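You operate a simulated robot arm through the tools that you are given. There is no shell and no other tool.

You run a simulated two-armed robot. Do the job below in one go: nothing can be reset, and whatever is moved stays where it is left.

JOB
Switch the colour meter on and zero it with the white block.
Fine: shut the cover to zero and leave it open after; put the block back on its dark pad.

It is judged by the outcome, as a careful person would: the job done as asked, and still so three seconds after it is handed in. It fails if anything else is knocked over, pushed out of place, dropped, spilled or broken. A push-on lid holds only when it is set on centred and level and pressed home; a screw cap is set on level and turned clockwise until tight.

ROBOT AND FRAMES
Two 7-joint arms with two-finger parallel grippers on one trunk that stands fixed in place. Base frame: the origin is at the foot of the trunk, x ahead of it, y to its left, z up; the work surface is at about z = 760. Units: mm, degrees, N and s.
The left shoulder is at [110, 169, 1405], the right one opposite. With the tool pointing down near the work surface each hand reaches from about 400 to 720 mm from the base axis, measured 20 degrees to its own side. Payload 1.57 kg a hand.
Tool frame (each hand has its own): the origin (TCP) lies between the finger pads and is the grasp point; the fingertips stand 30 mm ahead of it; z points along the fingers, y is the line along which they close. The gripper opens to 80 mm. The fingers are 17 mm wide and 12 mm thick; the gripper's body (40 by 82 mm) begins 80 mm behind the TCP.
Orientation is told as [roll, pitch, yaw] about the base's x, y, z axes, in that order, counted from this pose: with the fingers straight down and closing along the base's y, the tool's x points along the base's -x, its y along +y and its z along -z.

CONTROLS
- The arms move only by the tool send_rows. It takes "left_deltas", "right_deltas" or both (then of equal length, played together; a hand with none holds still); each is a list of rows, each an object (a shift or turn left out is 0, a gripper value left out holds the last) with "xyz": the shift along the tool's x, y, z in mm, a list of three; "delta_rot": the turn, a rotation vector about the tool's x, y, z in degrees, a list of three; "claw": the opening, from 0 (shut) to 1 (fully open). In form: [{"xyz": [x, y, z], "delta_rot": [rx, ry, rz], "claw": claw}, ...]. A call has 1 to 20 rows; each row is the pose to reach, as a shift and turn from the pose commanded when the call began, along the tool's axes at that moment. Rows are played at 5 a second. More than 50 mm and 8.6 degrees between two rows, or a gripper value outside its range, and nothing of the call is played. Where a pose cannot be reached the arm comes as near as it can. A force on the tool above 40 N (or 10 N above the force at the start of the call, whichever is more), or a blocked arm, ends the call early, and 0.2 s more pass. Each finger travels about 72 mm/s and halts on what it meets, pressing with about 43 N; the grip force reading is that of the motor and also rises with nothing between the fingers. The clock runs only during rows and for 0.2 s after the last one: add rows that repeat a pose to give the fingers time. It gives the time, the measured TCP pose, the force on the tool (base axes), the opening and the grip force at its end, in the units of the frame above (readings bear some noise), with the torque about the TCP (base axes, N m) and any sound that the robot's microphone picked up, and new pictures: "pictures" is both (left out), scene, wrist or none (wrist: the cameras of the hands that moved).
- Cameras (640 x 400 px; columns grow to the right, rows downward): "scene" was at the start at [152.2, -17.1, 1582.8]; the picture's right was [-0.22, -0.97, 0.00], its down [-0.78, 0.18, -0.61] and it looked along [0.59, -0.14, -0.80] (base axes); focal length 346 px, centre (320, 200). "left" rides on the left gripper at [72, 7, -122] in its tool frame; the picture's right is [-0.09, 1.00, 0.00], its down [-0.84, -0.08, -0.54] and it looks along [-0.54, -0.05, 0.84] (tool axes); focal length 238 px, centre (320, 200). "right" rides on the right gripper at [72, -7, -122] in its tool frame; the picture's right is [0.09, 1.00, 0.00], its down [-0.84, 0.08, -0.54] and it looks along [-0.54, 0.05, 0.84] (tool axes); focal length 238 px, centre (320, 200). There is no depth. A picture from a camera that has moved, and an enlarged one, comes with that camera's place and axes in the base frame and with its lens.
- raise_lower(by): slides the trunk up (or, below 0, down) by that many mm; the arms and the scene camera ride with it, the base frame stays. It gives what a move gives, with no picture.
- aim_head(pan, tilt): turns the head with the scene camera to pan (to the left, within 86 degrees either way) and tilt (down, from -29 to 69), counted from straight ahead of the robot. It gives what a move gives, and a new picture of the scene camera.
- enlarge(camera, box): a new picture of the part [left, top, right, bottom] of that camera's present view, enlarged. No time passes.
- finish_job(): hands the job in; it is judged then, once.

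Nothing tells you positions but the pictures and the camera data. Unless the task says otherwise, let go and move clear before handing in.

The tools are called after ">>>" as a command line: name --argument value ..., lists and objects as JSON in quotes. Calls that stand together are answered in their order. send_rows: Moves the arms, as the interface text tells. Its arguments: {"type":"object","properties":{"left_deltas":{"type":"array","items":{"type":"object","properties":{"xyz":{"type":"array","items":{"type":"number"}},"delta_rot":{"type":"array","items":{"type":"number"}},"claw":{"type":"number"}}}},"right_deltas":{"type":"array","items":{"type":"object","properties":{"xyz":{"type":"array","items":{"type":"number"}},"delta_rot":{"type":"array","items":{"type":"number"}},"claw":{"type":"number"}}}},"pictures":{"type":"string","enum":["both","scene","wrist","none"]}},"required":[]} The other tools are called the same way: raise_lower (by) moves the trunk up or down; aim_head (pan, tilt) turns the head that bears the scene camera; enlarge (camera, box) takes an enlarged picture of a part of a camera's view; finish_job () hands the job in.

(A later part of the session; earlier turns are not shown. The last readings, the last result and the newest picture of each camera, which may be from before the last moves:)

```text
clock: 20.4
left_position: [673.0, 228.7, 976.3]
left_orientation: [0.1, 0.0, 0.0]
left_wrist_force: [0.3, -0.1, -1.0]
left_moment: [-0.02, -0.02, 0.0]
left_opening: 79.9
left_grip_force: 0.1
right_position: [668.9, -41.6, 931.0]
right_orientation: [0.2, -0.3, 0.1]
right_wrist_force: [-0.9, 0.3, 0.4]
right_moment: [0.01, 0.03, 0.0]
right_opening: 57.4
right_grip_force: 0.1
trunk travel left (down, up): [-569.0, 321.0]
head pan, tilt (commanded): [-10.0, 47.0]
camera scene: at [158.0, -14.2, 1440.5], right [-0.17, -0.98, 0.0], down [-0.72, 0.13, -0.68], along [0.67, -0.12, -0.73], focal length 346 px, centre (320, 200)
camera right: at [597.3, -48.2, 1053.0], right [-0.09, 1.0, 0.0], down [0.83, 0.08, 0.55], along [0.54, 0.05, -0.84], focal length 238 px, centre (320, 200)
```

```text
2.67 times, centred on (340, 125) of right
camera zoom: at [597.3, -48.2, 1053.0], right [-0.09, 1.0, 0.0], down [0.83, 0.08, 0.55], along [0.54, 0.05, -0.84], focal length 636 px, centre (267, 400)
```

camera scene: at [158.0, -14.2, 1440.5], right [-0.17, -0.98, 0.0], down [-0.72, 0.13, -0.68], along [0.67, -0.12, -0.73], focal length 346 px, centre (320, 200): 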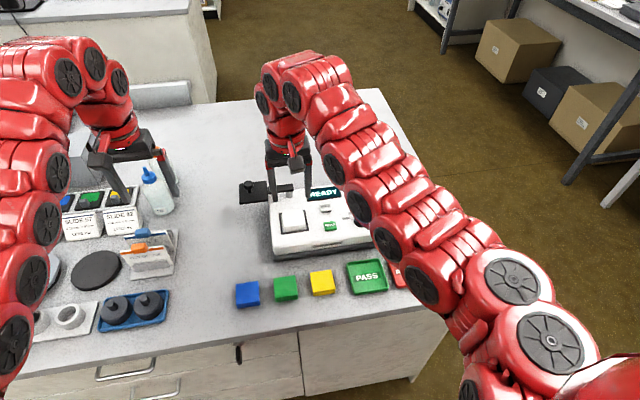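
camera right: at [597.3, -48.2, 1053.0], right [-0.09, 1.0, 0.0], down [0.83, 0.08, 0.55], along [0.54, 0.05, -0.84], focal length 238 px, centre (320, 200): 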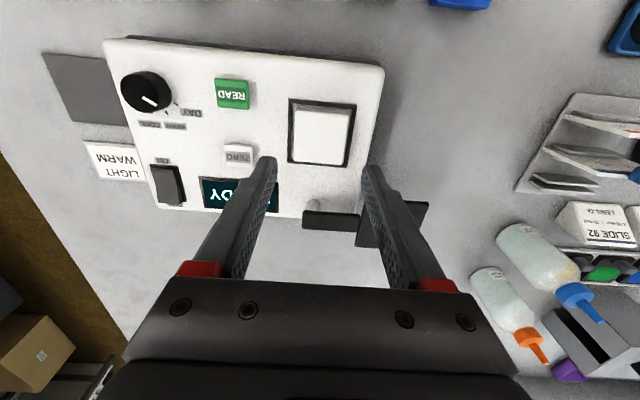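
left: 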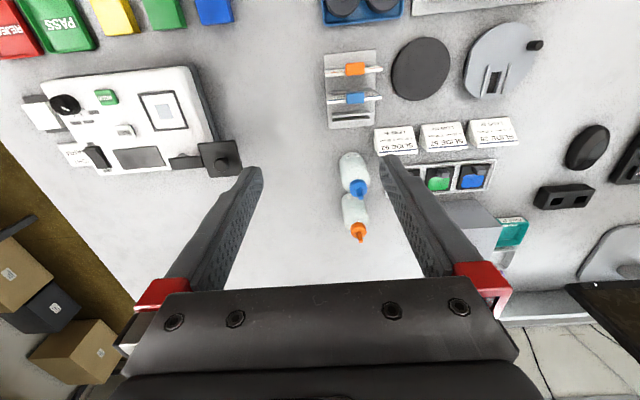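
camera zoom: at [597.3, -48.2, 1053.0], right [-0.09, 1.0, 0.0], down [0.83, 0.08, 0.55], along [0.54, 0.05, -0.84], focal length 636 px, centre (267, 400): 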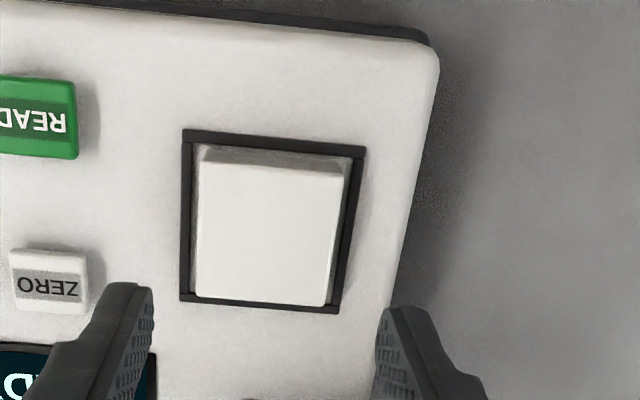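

The white block now sits level inside the port frame. I'll raise and retract the right hand and raise the left hand, so I can lower the trunk for more forward reach to the cover.

>>> send_rows --right_deltas '[{"xyz": [0, 0, -40]}, {"xyz": [0, 0, -80]}, {"xyz": [5, -45, -110]}, {"xyz": [10, -90, -130]}, {"xyz": [15, -135, -130]}, {"xyz": [25, -180, -130]}, {"xyz": [35, -225, -130]}, {"xyz": [45, -265, -130]}, {"xyz": [50, -300, -130]}]' --left_deltas '[{"xyz": [0, 0, -10]}, {"xyz": [0, 0, -25]}, {"xyz": [0, 0, -40]}, {"xyz": [0, 0, -55]}, {"xyz": [0, 0, -70]}, {"xyz": [0, -10, -85]}, {"xyz": [0, -20, -100]}, {"xyz": [0, -30, -100]}, {"xyz": [0, -40, -100]}]' --pictures "none"

>>> raise_lower --by -120

>>> aim_head --pan -5 --tilt 42

```text
refused: row 3 steps farther than a row can; nothing moved
```

```text
clock: 21.4
left_position: [672.7, 228.6, 892.8]
left_orientation: [0.1, 0.0, 0.1]
left_wrist_force: [-0.1, -0.6, -0.8]
left_moment: [0.03, -0.02, 0.04]
left_opening: 79.9
left_grip_force: 0.2
right_position: [668.7, -42.7, 850.8]
right_orientation: [0.1, -0.5, 0.0]
right_wrist_force: [-7.4, -1.0, 14.4]
right_moment: [-0.39, 0.35, -0.35]
right_opening: 58.0
right_grip_force: 0.2
trunk travel left (down, up): [-485.0, 405.0]
head pan, tilt (commanded): [-10.0, 47.0]
stopped: the force on the tool passed its limit at 80 N (the readings are from after the stop); the commanded pose is now the measured one
```

```text
clock: 22.1
left_position: [672.1, 227.0, 892.6]
left_orientation: [0.0, 0.1, 0.0]
left_wrist_force: [0.6, 0.2, 0.4]
left_moment: [0.03, 0.03, -0.01]
left_opening: 80.1
left_grip_force: 0.1
right_position: [667.8, -42.3, 850.1]
right_orientation: [0.1, -0.6, 0.0]
right_wrist_force: [-6.0, -0.7, 8.4]
right_moment: [-0.26, 0.25, -0.18]
right_opening: 58.0
right_grip_force: 0.3
trunk travel left (down, up): [-485.0, 405.0]
head pan, tilt (commanded): [-5.0, 42.0]
camera scene: at [161.1, -7.7, 1364.2], right [-0.09, -1.0, 0.0], down [-0.67, 0.06, -0.74], along [0.74, -0.07, -0.67], focal length 346 px, centre (320, 200)
```

scene: 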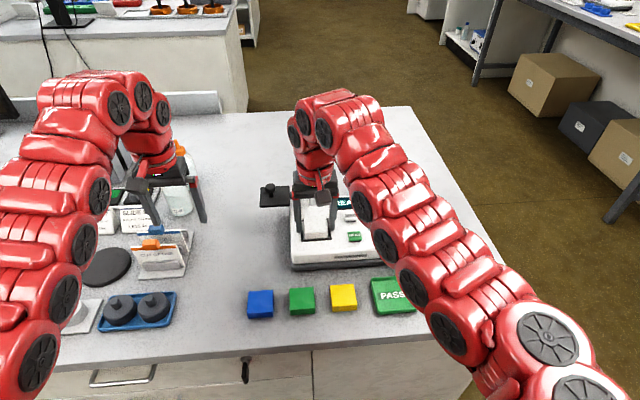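

That was my mistake. The arm move was refused because one row stepped too far, and since I'd sent the calls together, the trunk lowered anyway and pressed the right fingers onto the meter at up to 80 N before stopping. I'll check for damage before moving again.

>>> enlarge --camera "right" --box '[160, 40, 480, 240]'

>>> enlarge --camera "scene" --box '[240, 160, 400, 260]'

>>> enlarge --camera "left" --box '[0, 0, 640, 400]'

```text
2.00 times, centred on (320, 140) of right
camera zoom: at [596.0, -48.0, 973.4], right [-0.09, 1.0, 0.0], down [0.83, 0.08, 0.55], along [0.55, 0.05, -0.84], focal length 477 px, centre (320, 320)
```

zoom: 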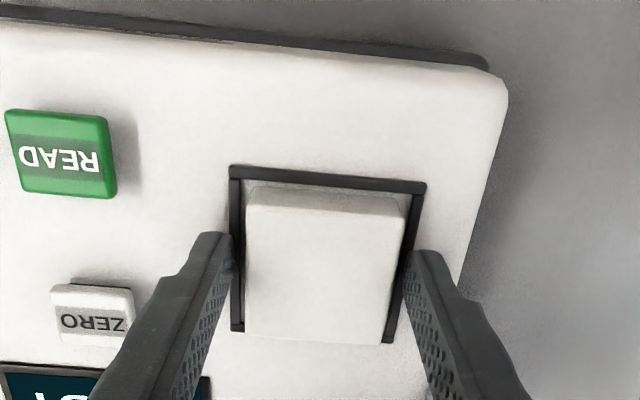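

```text
4.00 times, centred on (320, 210) of scene
camera zoom: at [161.1, -7.7, 1364.2], right [-0.09, -1.0, 0.0], down [-0.67, 0.06, -0.74], along [0.74, -0.07, -0.67], focal length 1382 px, centre (320, 160)
```

zoom: 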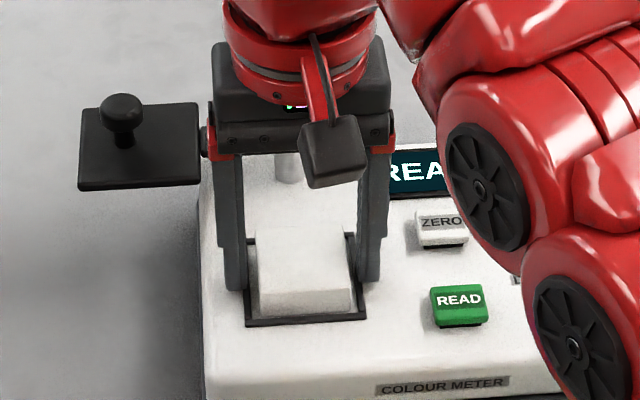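

```text
1.00 times, centred on (320, 200) of left (not enlarged: the box is as wide or as high as the picture)
camera zoom: at [600.6, 235.2, 1015.8], right [0.09, 1.0, 0.0], down [0.84, -0.08, 0.54], along [0.54, -0.05, -0.84], focal length 238 px, centre (320, 200)
```

zoom: 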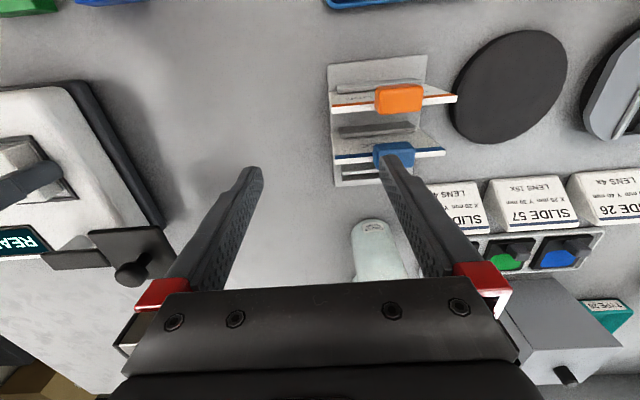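

The meter is unmoved, the display still reads READY, the block is still level in its frame, and the left hand is clear of the bottle. I'll lift the right hand straight up and away with smaller steps, and check the result before I do anything else.

>>> send_rows --right_deltas '[{"xyz": [0, 0, -5]}, {"xyz": [0, 0, -40]}, {"xyz": [0, 0, -80]}, {"xyz": [0, 0, -120]}, {"xyz": [5, -40, -135]}, {"xyz": [10, -80, -135]}, {"xyz": [15, -120, -135]}, {"xyz": [20, -160, -135]}, {"xyz": [30, -200, -135]}, {"xyz": [40, -240, -135]}, {"xyz": [50, -280, -135]}]' --left_deltas '[{"xyz": [0, 0, -5]}, {"xyz": [0, 0, -15]}, {"xyz": [0, 0, -30]}, {"xyz": [0, 0, -45]}, {"xyz": [0, 0, -60]}, {"xyz": [0, 0, -70]}, {"xyz": [0, 0, -80]}, {"xyz": [0, 0, -80]}, {"xyz": [0, 0, -80]}, {"xyz": [0, 0, -80]}, {"xyz": [0, 0, -80]}]' --pictures "both"

>>> enlarge --camera "scene" --box '[240, 155, 440, 280]'

```text
clock: 24.5
left_position: [689.3, 228.5, 938.1]
left_orientation: [0.0, -0.1, 0.1]
left_wrist_force: [0.3, -0.2, -0.3]
left_moment: [0.01, 0.02, -0.02]
left_opening: 79.8
left_grip_force: 0.0
left hand out of reach, approached as far as the arm can: row 4, 5, 6, 7, 8, 9, 10, 11
right_position: [641.5, -327.2, 925.4]
right_orientation: [0.0, -0.6, 0.0]
right_wrist_force: [0.5, -0.2, -1.1]
right_moment: [0.02, 0.0, -0.02]
right_opening: 57.5
right_grip_force: 0.0
right hand out of reach, approached as far as the arm can: row 4, 5, 6, 7, 8, 9, 10, 11
trunk travel left (down, up): [-485.0, 405.0]
head pan, tilt (commanded): [-5.0, 42.0]
camera scene: at [162.6, -8.8, 1364.0], right [-0.09, -1.0, 0.0], down [-0.67, 0.06, -0.74], along [0.74, -0.06, -0.67], focal length 346 px, centre (320, 200)
camera right: at [569.2, -333.5, 1047.9], right [-0.09, 1.0, 0.0], down [0.83, 0.08, 0.55], along [0.55, 0.05, -0.84], focal length 238 px, centre (320, 200)
camera left: at [617.4, 235.1, 1060.4], right [0.09, 1.0, 0.0], down [0.84, -0.08, 0.54], along [0.54, -0.05, -0.84], focal length 238 px, centre (320, 200)
```

scene: 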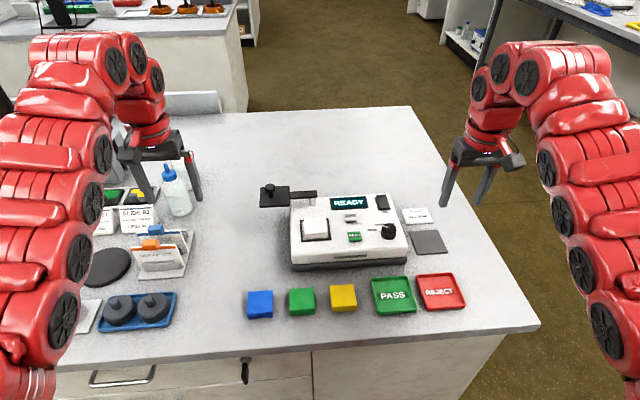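
right: 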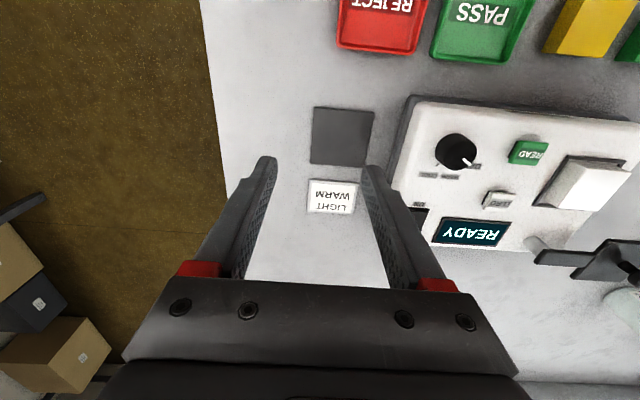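
left: 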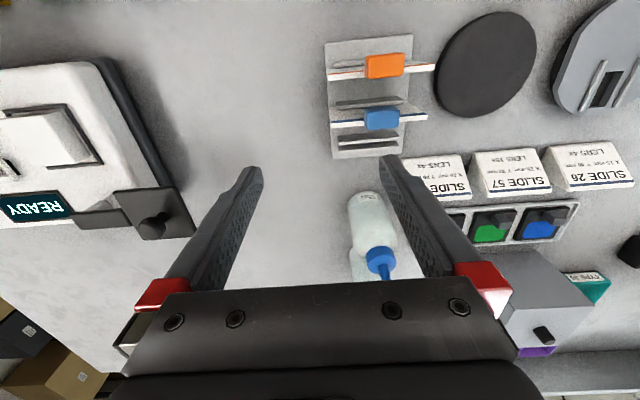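

```text
3.20 times, centred on (340, 218) of scene
camera zoom: at [162.6, -8.8, 1364.0], right [-0.09, -1.0, 0.0], down [-0.67, 0.06, -0.74], along [0.74, -0.06, -0.67], focal length 1106 px, centre (256, 144)
```

zoom: 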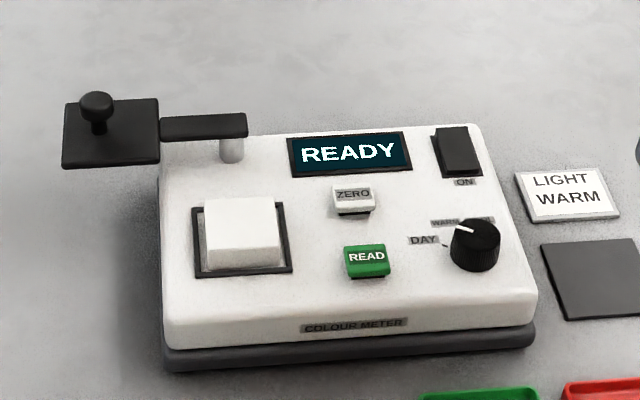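

Nothing was harmed: the display reads READY and the block, meter and card are where they were. Both arms hit a height limit with the trunk this low, so I'll nudge the left hand down a little to find its true commanded pose before heading for the cover knob.

>>> send_rows --left_deltas '[{"xyz": [0, 0, 15], "claw": 0.6}, {"xyz": [0, 0, 30], "claw": 0.6}, {"xyz": [0, 0, 30], "claw": 0.6}]' --pictures "none"

```text
clock: 25.3
left_position: [689.2, 230.0, 907.1]
left_orientation: [0.0, 0.1, 0.0]
left_wrist_force: [0.7, -0.3, 1.0]
left_moment: [-0.01, -0.01, -0.01]
left_opening: 48.0
left_grip_force: 0.0
right_position: [641.6, -326.7, 926.0]
right_orientation: [0.1, -0.5, 0.0]
right_wrist_force: [0.2, -0.1, 1.1]
right_moment: [-0.01, 0.03, 0.0]
right_opening: 57.5
right_grip_force: 0.1
trunk travel left (down, up): [-485.0, 405.0]
head pan, tilt (commanded): [-5.0, 42.0]
```

The commanded pose now matches the reached one, at [689, 229.5, 907]. I'll bring the left hand over the cover knob at about [756, 51], staying above it.

>>> send_rows --left_deltas '[{"xyz": [0, -45, -8]}, {"xyz": [0, -90, -15]}, {"xyz": [0, -130, -15]}, {"xyz": [-15, -160, -15]}, {"xyz": [-40, -178, -15]}, {"xyz": [-67, -178, -15]}, {"xyz": [-67, -178, -15]}]' --pictures "both"

>>> enlarge --camera "left" --box '[200, 70, 440, 220]'

>>> enlarge --camera "scene" --box '[230, 135, 350, 210]'

```text
clock: 26.9
left_position: [705.1, 67.8, 922.2]
left_orientation: [-0.1, 0.1, -0.1]
left_wrist_force: [-0.5, -0.2, 0.0]
left_moment: [-0.02, -0.03, 0.03]
left_opening: 48.1
left_grip_force: 0.1
left hand out of reach, approached as far as the arm can: row 5, 6, 7
right_position: [641.5, -327.3, 926.1]
right_orientation: [0.1, -0.5, -0.1]
right_wrist_force: [-0.3, 0.0, 0.9]
right_moment: [-0.05, 0.02, -0.03]
right_opening: 57.8
right_grip_force: 0.0
trunk travel left (down, up): [-485.0, 405.0]
head pan, tilt (commanded): [-5.0, 42.0]
camera scene: at [162.9, -7.4, 1363.9], right [-0.09, -1.0, 0.0], down [-0.67, 0.06, -0.74], along [0.74, -0.07, -0.67], focal length 346 px, centre (320, 200)
camera left: at [633.0, 74.6, 1045.2], right [0.09, 1.0, 0.0], down [0.84, -0.08, 0.54], along [0.54, -0.05, -0.84], focal length 238 px, centre (320, 200)
```

scene: 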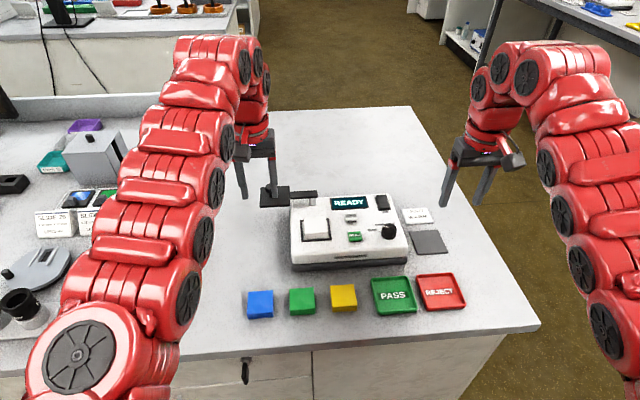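
left: 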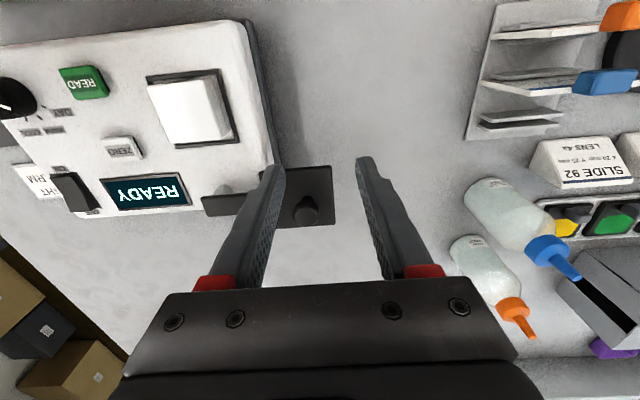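

```text
2.67 times, centred on (320, 145) of left
camera zoom: at [633.0, 74.6, 1045.2], right [0.09, 1.0, 0.0], down [0.84, -0.08, 0.54], along [0.54, -0.05, -0.84], focal length 636 px, centre (320, 347)
```

zoom: 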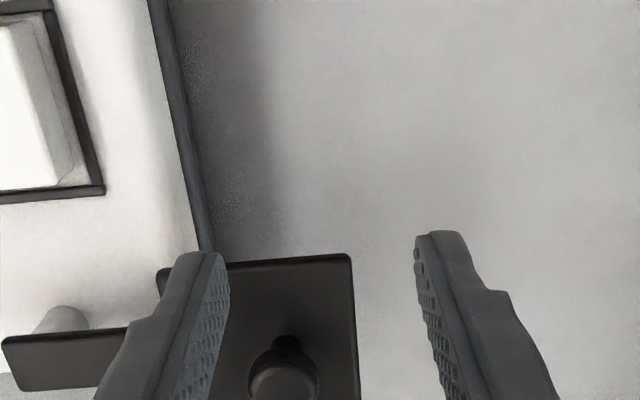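

```text
5.33 times, centred on (290, 172) of scene
camera zoom: at [162.9, -7.4, 1363.9], right [-0.09, -1.0, 0.0], down [-0.67, 0.06, -0.74], along [0.74, -0.07, -0.67], focal length 1843 px, centre (480, 347)
```

zoom: 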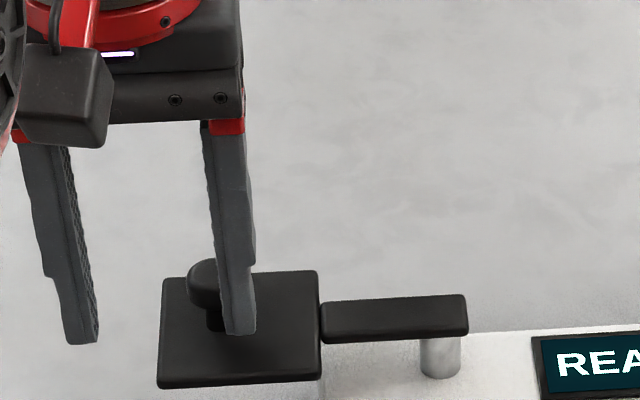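

The left hand stops short at x ≈ 705 with the tool straight down, so reaching the knob needs a forward tilt. I'll raise the trunk 60 mm, which is safe because both hands only move up. After that I'll tilt the left tool about 20°.

>>> raise_lower --by 60

```text
clock: 27.9
left_position: [704.3, 66.8, 981.3]
left_orientation: [-0.1, 0.0, 0.1]
left_wrist_force: [0.2, 0.3, 0.5]
left_moment: [0.05, -0.02, 0.0]
left_opening: 48.1
left_grip_force: 0.0
right_position: [643.2, -326.9, 986.3]
right_orientation: [0.2, -0.5, -0.1]
right_wrist_force: [-0.6, -0.1, 0.1]
right_moment: [0.05, 0.02, 0.02]
right_opening: 57.6
right_grip_force: 0.0
trunk travel left (down, up): [-545.0, 345.0]
head pan, tilt (commanded): [-5.0, 42.0]
```

>>> send_rows --left_deltas '[{"xyz": [0, -4, 5], "delta_rot": [0, -5, 0]}, {"xyz": [0, -8, 10], "delta_rot": [0, -10, 0]}, {"xyz": [0, -12, 20], "delta_rot": [0, -15, 0]}, {"xyz": [0, -16, 30], "delta_rot": [0, -20, 0]}, {"xyz": [-20, -16, 40], "delta_rot": [0, -20, 0]}, {"xyz": [-35, -16, 45], "delta_rot": [0, -20, 0]}, {"xyz": [-35, -16, 45], "delta_rot": [0, -20, 0]}]' --pictures "both"

>>> enlarge --camera "left" --box '[200, 70, 440, 220]'

>>> enlarge --camera "scene" --box '[230, 155, 350, 230]'

```text
clock: 29.5
left_position: [739.3, 52.3, 936.5]
left_orientation: [0.0, -19.9, -0.1]
left_wrist_force: [-0.7, 0.6, -0.5]
left_moment: [0.01, -0.01, 0.03]
left_opening: 48.0
left_grip_force: 0.1
right_position: [642.2, -326.3, 985.6]
right_orientation: [0.1, -0.6, -0.1]
right_wrist_force: [0.5, -0.3, 1.1]
right_moment: [-0.04, -0.04, -0.02]
right_opening: 57.4
right_grip_force: 0.1
trunk travel left (down, up): [-545.0, 345.0]
head pan, tilt (commanded): [-5.0, 42.0]
camera scene: at [162.9, -7.6, 1424.0], right [-0.09, -1.0, 0.0], down [-0.67, 0.06, -0.74], along [0.74, -0.06, -0.67], focal length 346 px, centre (320, 200)
camera left: at [631.0, 59.3, 1027.8], right [0.09, 1.0, 0.03], down [0.6, -0.08, 0.8], along [0.79, -0.05, -0.61], focal length 238 px, centre (320, 200)
```

scene: 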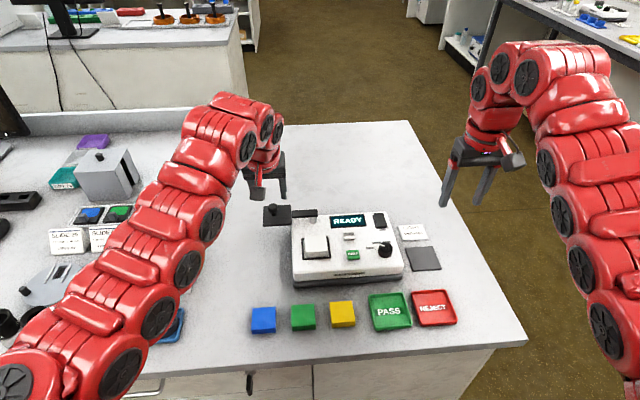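
left: 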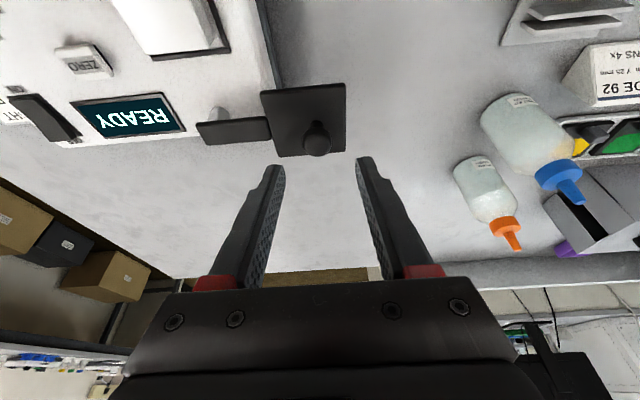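

```text
2.67 times, centred on (320, 145) of left
camera zoom: at [631.0, 59.3, 1027.8], right [0.09, 1.0, 0.03], down [0.6, -0.08, 0.8], along [0.79, -0.05, -0.61], focal length 636 px, centre (320, 347)
```

zoom: 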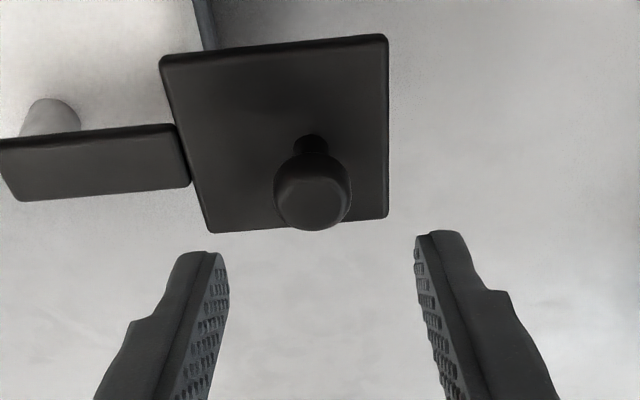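

```text
5.33 times, centred on (290, 192) of scene
camera zoom: at [162.9, -7.6, 1424.0], right [-0.09, -1.0, 0.0], down [-0.67, 0.06, -0.74], along [0.74, -0.06, -0.67], focal length 1843 px, centre (480, 240)
```

zoom: 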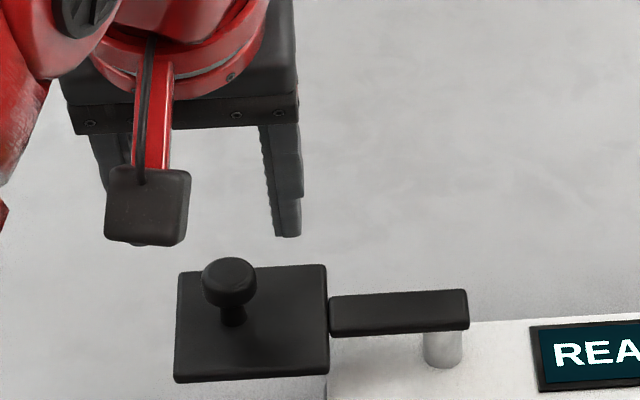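

With the tilt the knob is within reach, near [758, 51, 870]. I'll advance along the finger direction so the fingers straddle it, then check before gripping.

>>> send_rows --left_deltas '[{"xyz": [3, 0, 10]}, {"xyz": [5.3, 0, 22]}, {"xyz": [5.3, 0, 34]}, {"xyz": [5.3, 0, 42]}, {"xyz": [5.3, 0, 46]}, {"xyz": [5.3, 0, 46]}]' --pictures "both"

>>> enlarge --camera "left" --box '[220, 90, 420, 215]'

>>> enlarge --camera "scene" --box '[240, 175, 340, 238]'

```text
clock: 30.9
left_position: [749.6, 52.5, 892.6]
left_orientation: [0.0, -20.1, 0.0]
left_wrist_force: [-0.1, 0.8, 0.5]
left_moment: [0.0, 0.0, -0.02]
left_opening: 48.0
left_grip_force: 0.1
right_position: [642.0, -326.2, 986.6]
right_orientation: [0.1, -0.4, 0.1]
right_wrist_force: [0.0, -0.1, 0.2]
right_moment: [0.0, 0.02, 0.03]
right_opening: 57.7
right_grip_force: 0.1
trunk travel left (down, up): [-545.0, 345.0]
head pan, tilt (commanded): [-5.0, 42.0]
camera scene: at [162.9, -7.7, 1424.0], right [-0.09, -1.0, 0.0], down [-0.67, 0.06, -0.74], along [0.74, -0.06, -0.67], focal length 346 px, centre (320, 200)
camera left: at [641.7, 58.4, 983.3], right [0.09, 1.0, 0.03], down [0.6, -0.08, 0.8], along [0.79, -0.05, -0.61], focal length 238 px, centre (320, 200)
```

scene: 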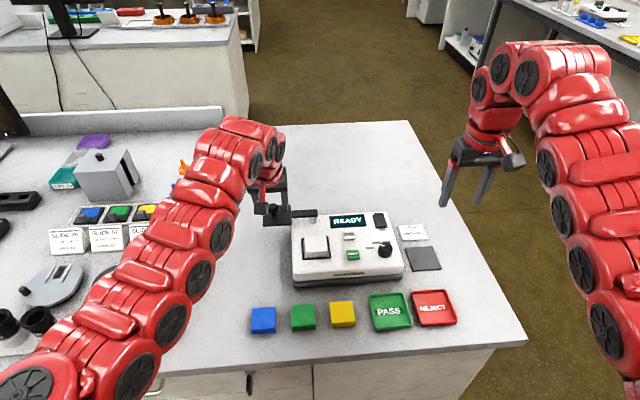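
left: 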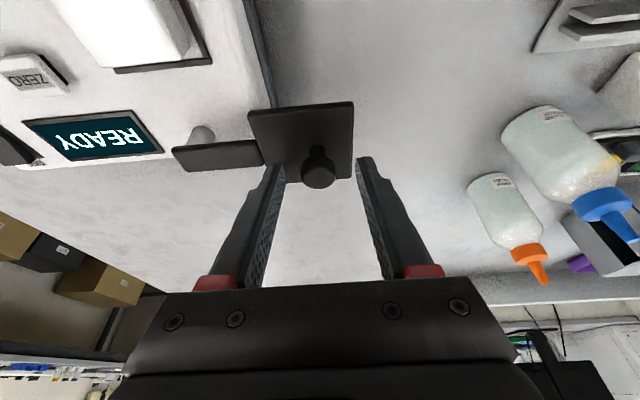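

```text
3.20 times, centred on (320, 152) of left
camera zoom: at [641.7, 58.4, 983.3], right [0.09, 1.0, 0.03], down [0.6, -0.08, 0.8], along [0.79, -0.05, -0.61], focal length 763 px, centre (320, 352)
```

zoom: 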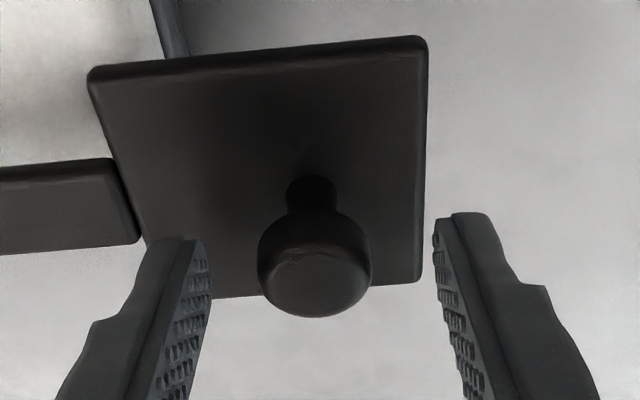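

```text
6.35 times, centred on (290, 206) of scene
camera zoom: at [162.9, -7.7, 1424.0], right [-0.09, -1.0, 0.0], down [-0.67, 0.06, -0.74], along [0.74, -0.06, -0.67], focal length 2194 px, centre (510, 159)
```

zoom: 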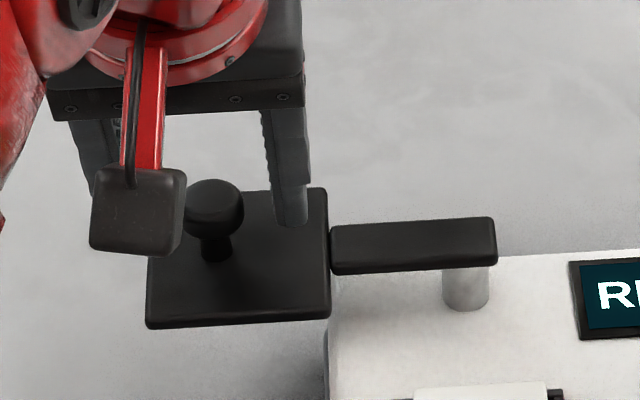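

The knob head is centred between the fingers but close to their tips. I'll go in 6 mm further and close on it.

>>> send_rows --left_deltas '[{"xyz": [0, -1, 2]}, {"xyz": [0, -1, 4]}, {"xyz": [0, -1, 6]}, {"xyz": [0, -1, 6], "claw": 0.4}, {"xyz": [0, -1, 6], "claw": 0.3}, {"xyz": [0, -1, 6], "claw": 0.2}, {"xyz": [0, -1, 6], "claw": 0.2}]' --pictures "both"

>>> enlarge --camera "left" --box '[220, 90, 420, 215]'

>>> enlarge --camera "scene" --box '[240, 175, 340, 238]'

```text
clock: 32.5
left_position: [751.3, 49.7, 886.7]
left_orientation: [0.0, -19.9, 0.1]
left_wrist_force: [-0.7, 1.6, 0.0]
left_moment: [0.02, 0.07, -0.04]
left_opening: 23.2
left_grip_force: 35.5
right_position: [643.2, -326.3, 985.9]
right_orientation: [0.1, -0.6, 0.0]
right_wrist_force: [0.2, -0.6, 0.1]
right_moment: [0.02, -0.02, 0.03]
right_opening: 57.5
right_grip_force: 0.1
trunk travel left (down, up): [-545.0, 345.0]
head pan, tilt (commanded): [-5.0, 42.0]
camera scene: at [163.0, -7.6, 1423.9], right [-0.09, -1.0, 0.0], down [-0.67, 0.06, -0.74], along [0.74, -0.06, -0.67], focal length 346 px, centre (320, 200)
camera left: at [642.7, 57.4, 977.6], right [0.09, 1.0, 0.03], down [0.6, -0.08, 0.79], along [0.79, -0.05, -0.61], focal length 238 px, centre (320, 200)
```

scene: 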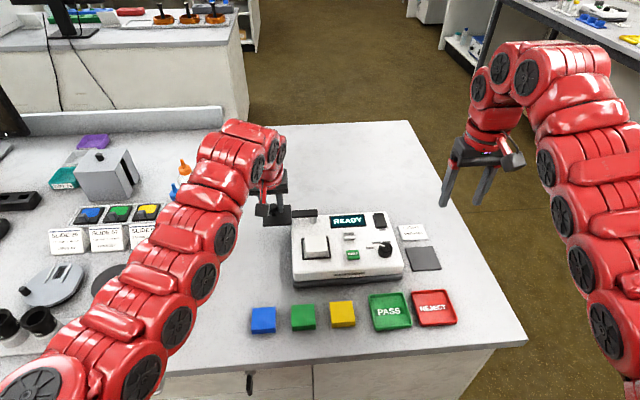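
left: 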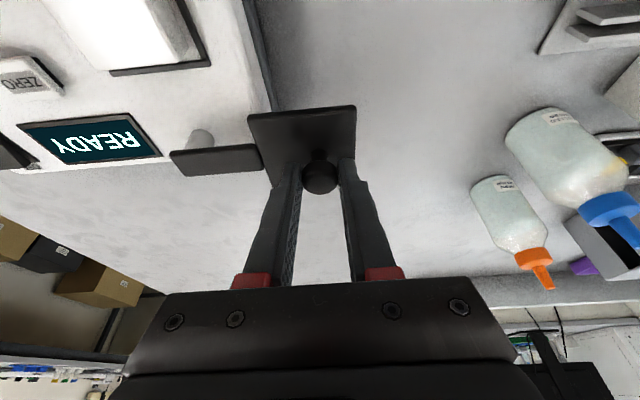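

```text
3.20 times, centred on (320, 152) of left
camera zoom: at [642.7, 57.4, 977.6], right [0.09, 1.0, 0.03], down [0.6, -0.08, 0.79], along [0.79, -0.05, -0.61], focal length 763 px, centre (320, 352)
```

zoom: 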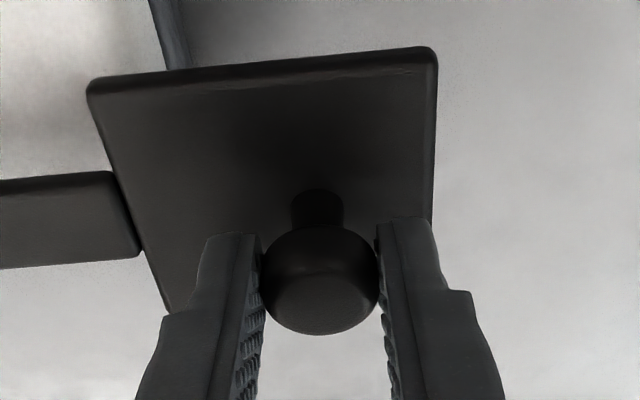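

```text
6.35 times, centred on (290, 206) of scene
camera zoom: at [163.0, -7.6, 1423.9], right [-0.09, -1.0, 0.0], down [-0.67, 0.06, -0.74], along [0.74, -0.06, -0.67], focal length 2194 px, centre (510, 159)
```

zoom: 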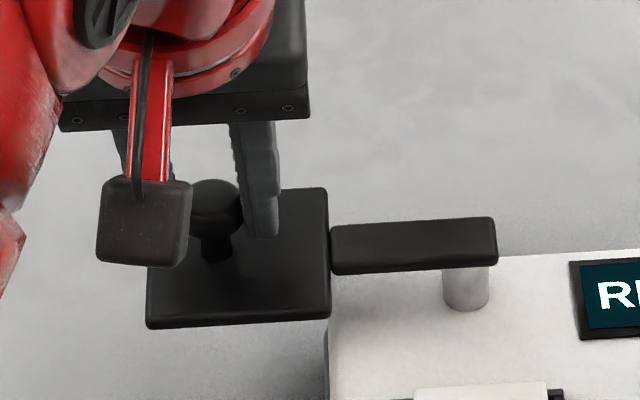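

I've gripped the knob at 23 mm. Now I'll swing it along the arc about the pivot near [757, -42], doing the first 30° and checking that the cover follows.

>>> send_rows --left_deltas '[{"xyz": [7.5, -0.4, -2.7]}, {"xyz": [15.0, -1.4, -5.5]}, {"xyz": [22.4, -3.1, -8.1]}, {"xyz": [29.6, -5.6, -10.8]}, {"xyz": [36.5, -8.6, -13.3]}, {"xyz": [43.2, -12.3, -15.7]}]' --pictures "both"

>>> enlarge --camera "scene" --box '[240, 165, 360, 240]'

```text
clock: 33.9
left_position: [705.5, 41.6, 887.2]
left_orientation: [0.0, -19.9, 0.1]
left_wrist_force: [-3.2, 11.6, -4.4]
left_moment: [0.09, -0.54, 0.34]
left_opening: 23.4
left_grip_force: 35.9
right_position: [642.9, -325.7, 986.8]
right_orientation: [0.0, -0.5, 0.0]
right_wrist_force: [0.1, -0.1, 0.2]
right_moment: [0.01, 0.03, 0.01]
right_opening: 57.7
right_grip_force: 0.1
trunk travel left (down, up): [-545.0, 345.0]
head pan, tilt (commanded): [-5.0, 42.0]
camera scene: at [163.0, -6.0, 1423.8], right [-0.09, -1.0, 0.0], down [-0.67, 0.06, -0.74], along [0.74, -0.06, -0.67], focal length 346 px, centre (320, 200)
camera left: at [596.8, 47.2, 977.6], right [0.08, 1.0, 0.03], down [0.6, -0.08, 0.79], along [0.79, -0.05, -0.61], focal length 238 px, centre (320, 200)
```

scene: 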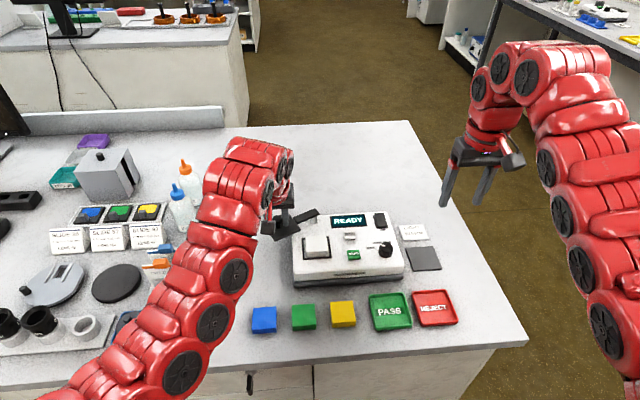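
left: 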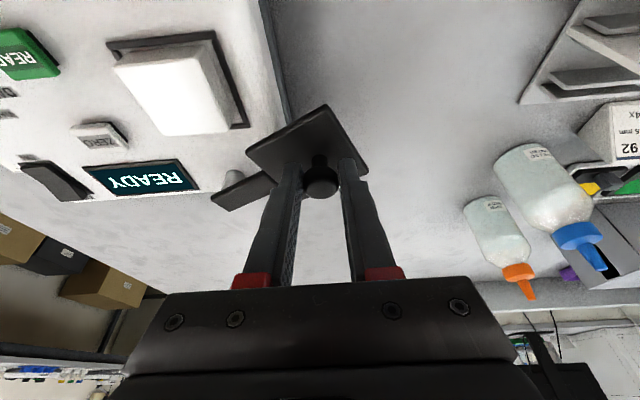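

```text
5.33 times, centred on (300, 202) of scene
camera zoom: at [163.0, -6.0, 1423.8], right [-0.09, -1.0, 0.0], down [-0.67, 0.06, -0.74], along [0.74, -0.06, -0.67], focal length 1843 px, centre (427, 187)
```

zoom: 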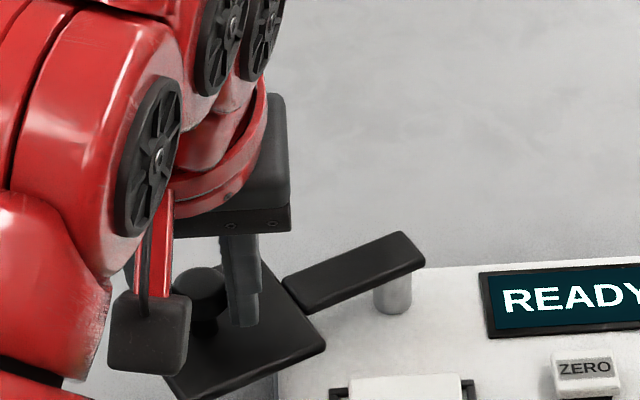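

The cover is following. The slight +y force says my arc centre was a few mm off, so I've shifted it (TCP circle centre about [746, -42]) and will swing on to roughly 56°.

>>> send_rows --left_deltas '[{"xyz": [8.7, -1.3, -3.2]}, {"xyz": [13.8, -4.9, -5.0]}, {"xyz": [18.6, -8.8, -6.8]}, {"xyz": [23.1, -13.2, -8.4]}, {"xyz": [27.3, -17.8, -9.9]}, {"xyz": [31.2, -22.8, -11.4]}, {"xyz": [34.8, -28, -12.7]}]' --pictures "both"

>>> enlarge --camera "scene" --box '[240, 165, 360, 240]'

```text
clock: 35.5
left_position: [668.5, 9.9, 887.4]
left_orientation: [0.0, -20.0, -0.1]
left_wrist_force: [-2.6, 3.5, -2.5]
left_moment: [0.06, -0.11, 0.17]
left_opening: 23.3
left_grip_force: 36.3
right_position: [642.4, -326.4, 986.0]
right_orientation: [0.0, -0.6, 0.0]
right_wrist_force: [0.3, -0.6, -0.3]
right_moment: [0.01, 0.02, 0.03]
right_opening: 57.4
right_grip_force: 0.0
trunk travel left (down, up): [-545.0, 345.0]
head pan, tilt (commanded): [-5.0, 42.0]
camera scene: at [162.8, -7.5, 1424.0], right [-0.09, -1.0, 0.0], down [-0.67, 0.06, -0.74], along [0.74, -0.07, -0.67], focal length 346 px, centre (320, 200)
camera left: at [560.1, 16.6, 977.7], right [0.09, 1.0, 0.03], down [0.6, -0.08, 0.8], along [0.79, -0.05, -0.61], focal length 238 px, centre (320, 200)
```

scene: 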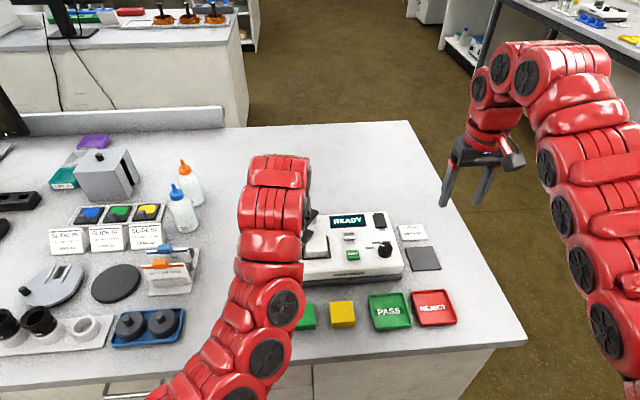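
left: 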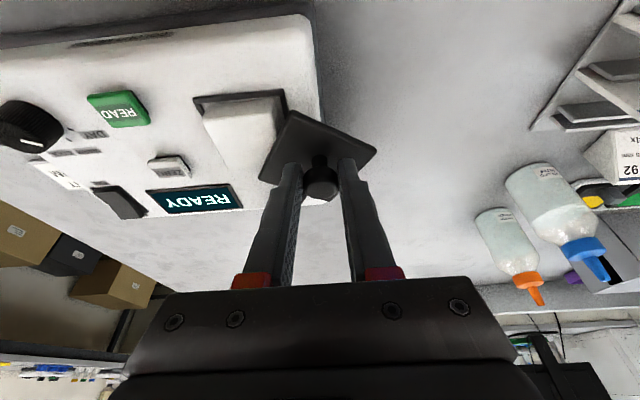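

```text
5.33 times, centred on (300, 202) of scene
camera zoom: at [162.8, -7.5, 1424.0], right [-0.09, -1.0, 0.0], down [-0.67, 0.06, -0.74], along [0.74, -0.07, -0.67], focal length 1843 px, centre (427, 187)
```

zoom: 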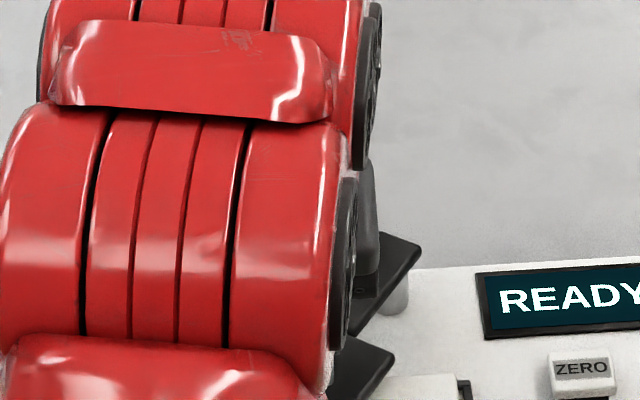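

>>> enlarge --camera "left" --box '[170, 70, 410, 220]'

```text
2.67 times, centred on (290, 145) of left
camera zoom: at [560.1, 16.6, 977.7], right [0.09, 1.0, 0.03], down [0.6, -0.08, 0.8], along [0.79, -0.05, -0.61], focal length 636 px, centre (400, 347)
```

zoom: 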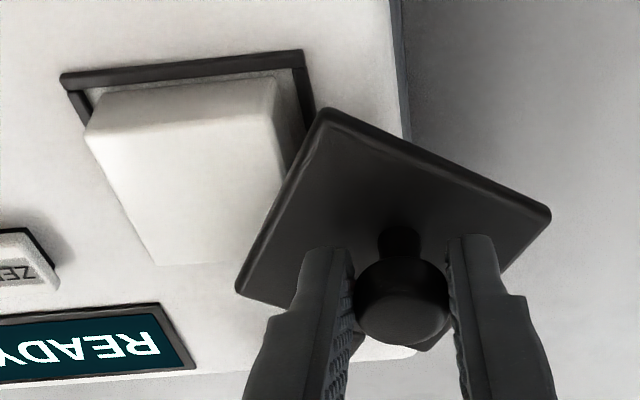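

The cover plate (top near z 848) clears the block (top near z 839). I'll swing it on toward fully shut.

>>> send_rows --left_deltas '[{"xyz": [3.2, -5.4, -1.2]}, {"xyz": [6.0, -11.2, -2.2]}, {"xyz": [8.6, -17.0, -3.1]}, {"xyz": [10.6, -23.1, -3.9]}, {"xyz": [12.3, -29.3, -4.5]}, {"xyz": [13.5, -35.6, -4.9]}, {"xyz": [14.4, -42.0, -5.2]}]' --pictures "both"

>>> enlarge --camera "left" --box '[170, 70, 410, 220]'

```text
clock: 37.1
left_position: [654.7, -30.9, 887.2]
left_orientation: [0.0, -19.9, 0.0]
left_wrist_force: [-2.5, 3.3, 1.7]
left_moment: [0.08, 0.24, 0.33]
left_opening: 23.6
left_grip_force: 35.5
right_position: [641.4, -325.5, 986.0]
right_orientation: [0.1, -0.5, -0.1]
right_wrist_force: [0.2, 0.1, -0.4]
right_moment: [0.0, -0.02, -0.01]
right_opening: 57.5
right_grip_force: 0.1
trunk travel left (down, up): [-545.0, 345.0]
head pan, tilt (commanded): [-5.0, 42.0]
camera scene: at [162.5, -7.4, 1424.1], right [-0.09, -1.0, 0.0], down [-0.67, 0.06, -0.74], along [0.74, -0.06, -0.67], focal length 346 px, centre (320, 200)
camera left: at [544.9, -24.5, 978.1], right [0.09, 1.0, 0.03], down [0.6, -0.08, 0.79], along [0.79, -0.05, -0.61], focal length 238 px, centre (320, 200)
```

scene: 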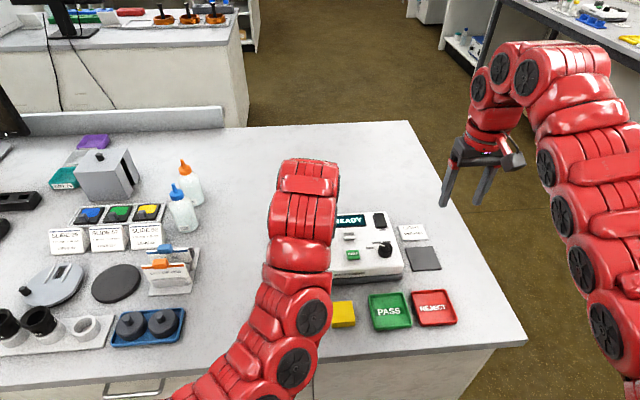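
left: 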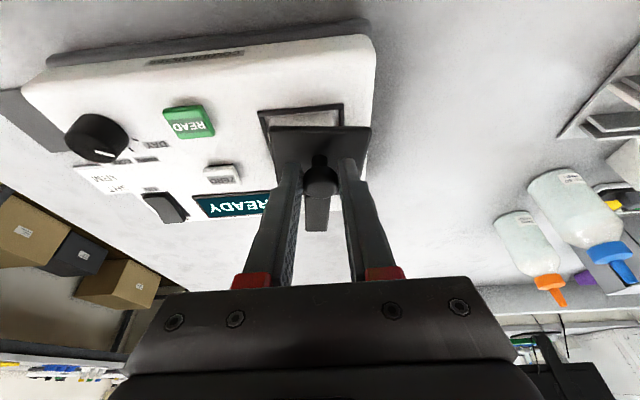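

```text
2.67 times, centred on (290, 145) of left
camera zoom: at [544.9, -24.5, 978.1], right [0.09, 1.0, 0.03], down [0.6, -0.08, 0.79], along [0.79, -0.05, -0.61], focal length 636 px, centre (400, 347)
```

zoom: 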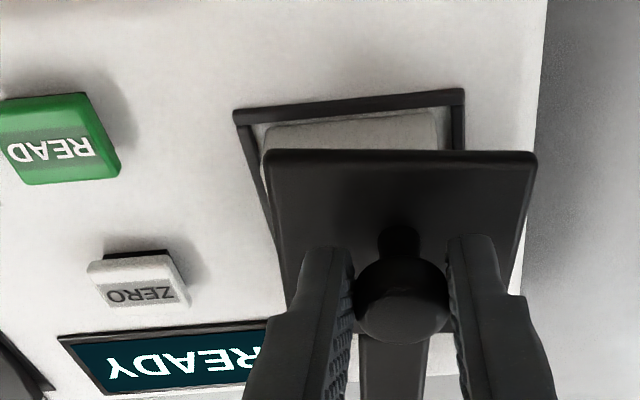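

The cover is about 6° short of square, so I'll finish the last part of the swing slowly.

>>> send_rows --left_deltas '[{"xyz": [0.3, -3.0, -0.1]}, {"xyz": [0.4, -6.0, -0.2]}, {"xyz": [0.5, -9.0, -0.2]}, {"xyz": [0.5, -10.5, -0.2]}, {"xyz": [0.5, -10.5, -0.2]}]' --pictures "both"

>>> enlarge --camera "left" --box '[170, 70, 410, 220]'

```text
clock: 38.3
left_position: [652.9, -42.1, 887.5]
left_orientation: [-0.1, -20.0, 0.0]
left_wrist_force: [-3.3, 2.9, -1.4]
left_moment: [0.04, 0.29, 0.03]
left_opening: 23.6
left_grip_force: 35.3
right_position: [641.1, -325.6, 986.1]
right_orientation: [0.1, -0.5, 0.0]
right_wrist_force: [0.0, 0.1, -0.1]
right_moment: [-0.01, -0.02, 0.04]
right_opening: 57.6
right_grip_force: 0.1
trunk travel left (down, up): [-545.0, 345.0]
head pan, tilt (commanded): [-5.0, 42.0]
camera scene: at [162.7, -7.4, 1424.0], right [-0.09, -1.0, 0.0], down [-0.67, 0.06, -0.74], along [0.74, -0.07, -0.67], focal length 346 px, centre (320, 200)
camera left: at [544.3, -35.5, 978.2], right [0.09, 1.0, 0.03], down [0.6, -0.08, 0.79], along [0.79, -0.05, -0.61], focal length 238 px, centre (320, 200)
```

scene: 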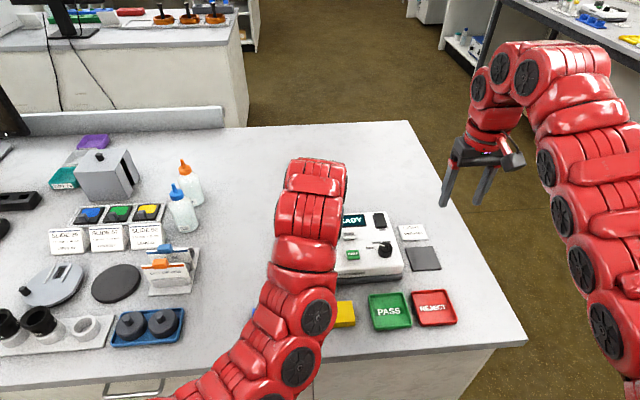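
left: 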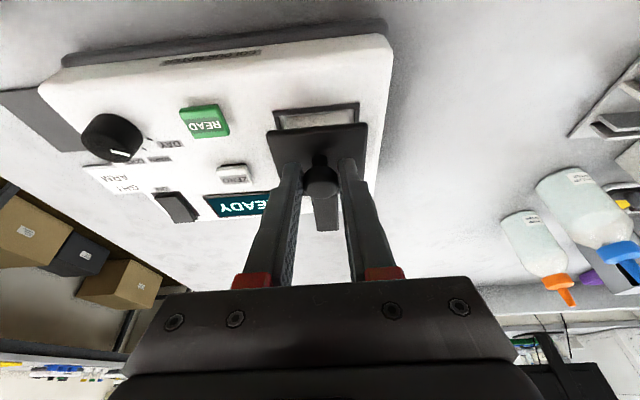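

```text
2.67 times, centred on (290, 145) of left
camera zoom: at [544.3, -35.5, 978.2], right [0.09, 1.0, 0.03], down [0.6, -0.08, 0.79], along [0.79, -0.05, -0.61], focal length 636 px, centre (400, 347)
```

zoom: 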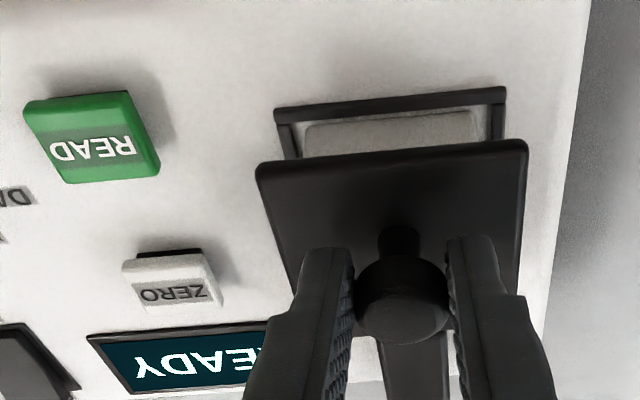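

The plate's near edge is now parallel to the frame and directly over it. I'll nudge 1.5 mm further to feel whether it's at its stop.

>>> send_rows --left_deltas '[{"xyz": [0, -1.0, 0]}, {"xyz": [0, -2.0, 0]}, {"xyz": [0, -2.0, 0]}]' --pictures "wrist"

>>> enlarge --camera "left" --box '[170, 70, 410, 220]'

```text
clock: 39.1
left_position: [654.7, -42.8, 887.4]
left_orientation: [0.0, -19.9, 0.2]
left_wrist_force: [-4.3, 10.0, 3.5]
left_moment: [0.26, 0.49, 0.15]
left_opening: 23.3
left_grip_force: 36.1
right_position: [642.2, -324.9, 985.8]
right_orientation: [0.0, -0.6, 0.0]
right_wrist_force: [-0.3, -0.8, -0.2]
right_moment: [-0.04, -0.04, -0.01]
right_opening: 57.5
right_grip_force: 0.0
trunk travel left (down, up): [-545.0, 345.0]
head pan, tilt (commanded): [-5.0, 42.0]
camera left: at [544.1, -36.0, 978.0], right [0.08, 1.0, 0.03], down [0.6, -0.08, 0.8], along [0.79, -0.05, -0.61], focal length 238 px, centre (320, 200)
```

left: 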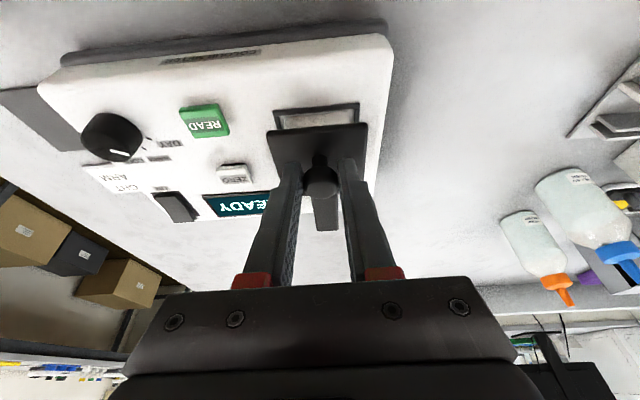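

```text
2.67 times, centred on (290, 145) of left
camera zoom: at [544.1, -36.0, 978.0], right [0.08, 1.0, 0.03], down [0.6, -0.08, 0.8], along [0.79, -0.05, -0.61], focal length 636 px, centre (400, 347)
```

zoom: 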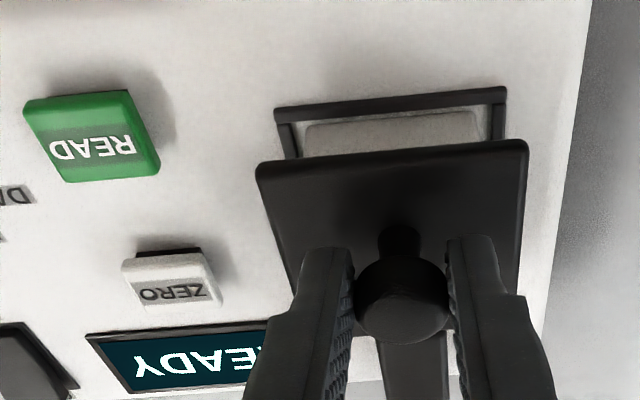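

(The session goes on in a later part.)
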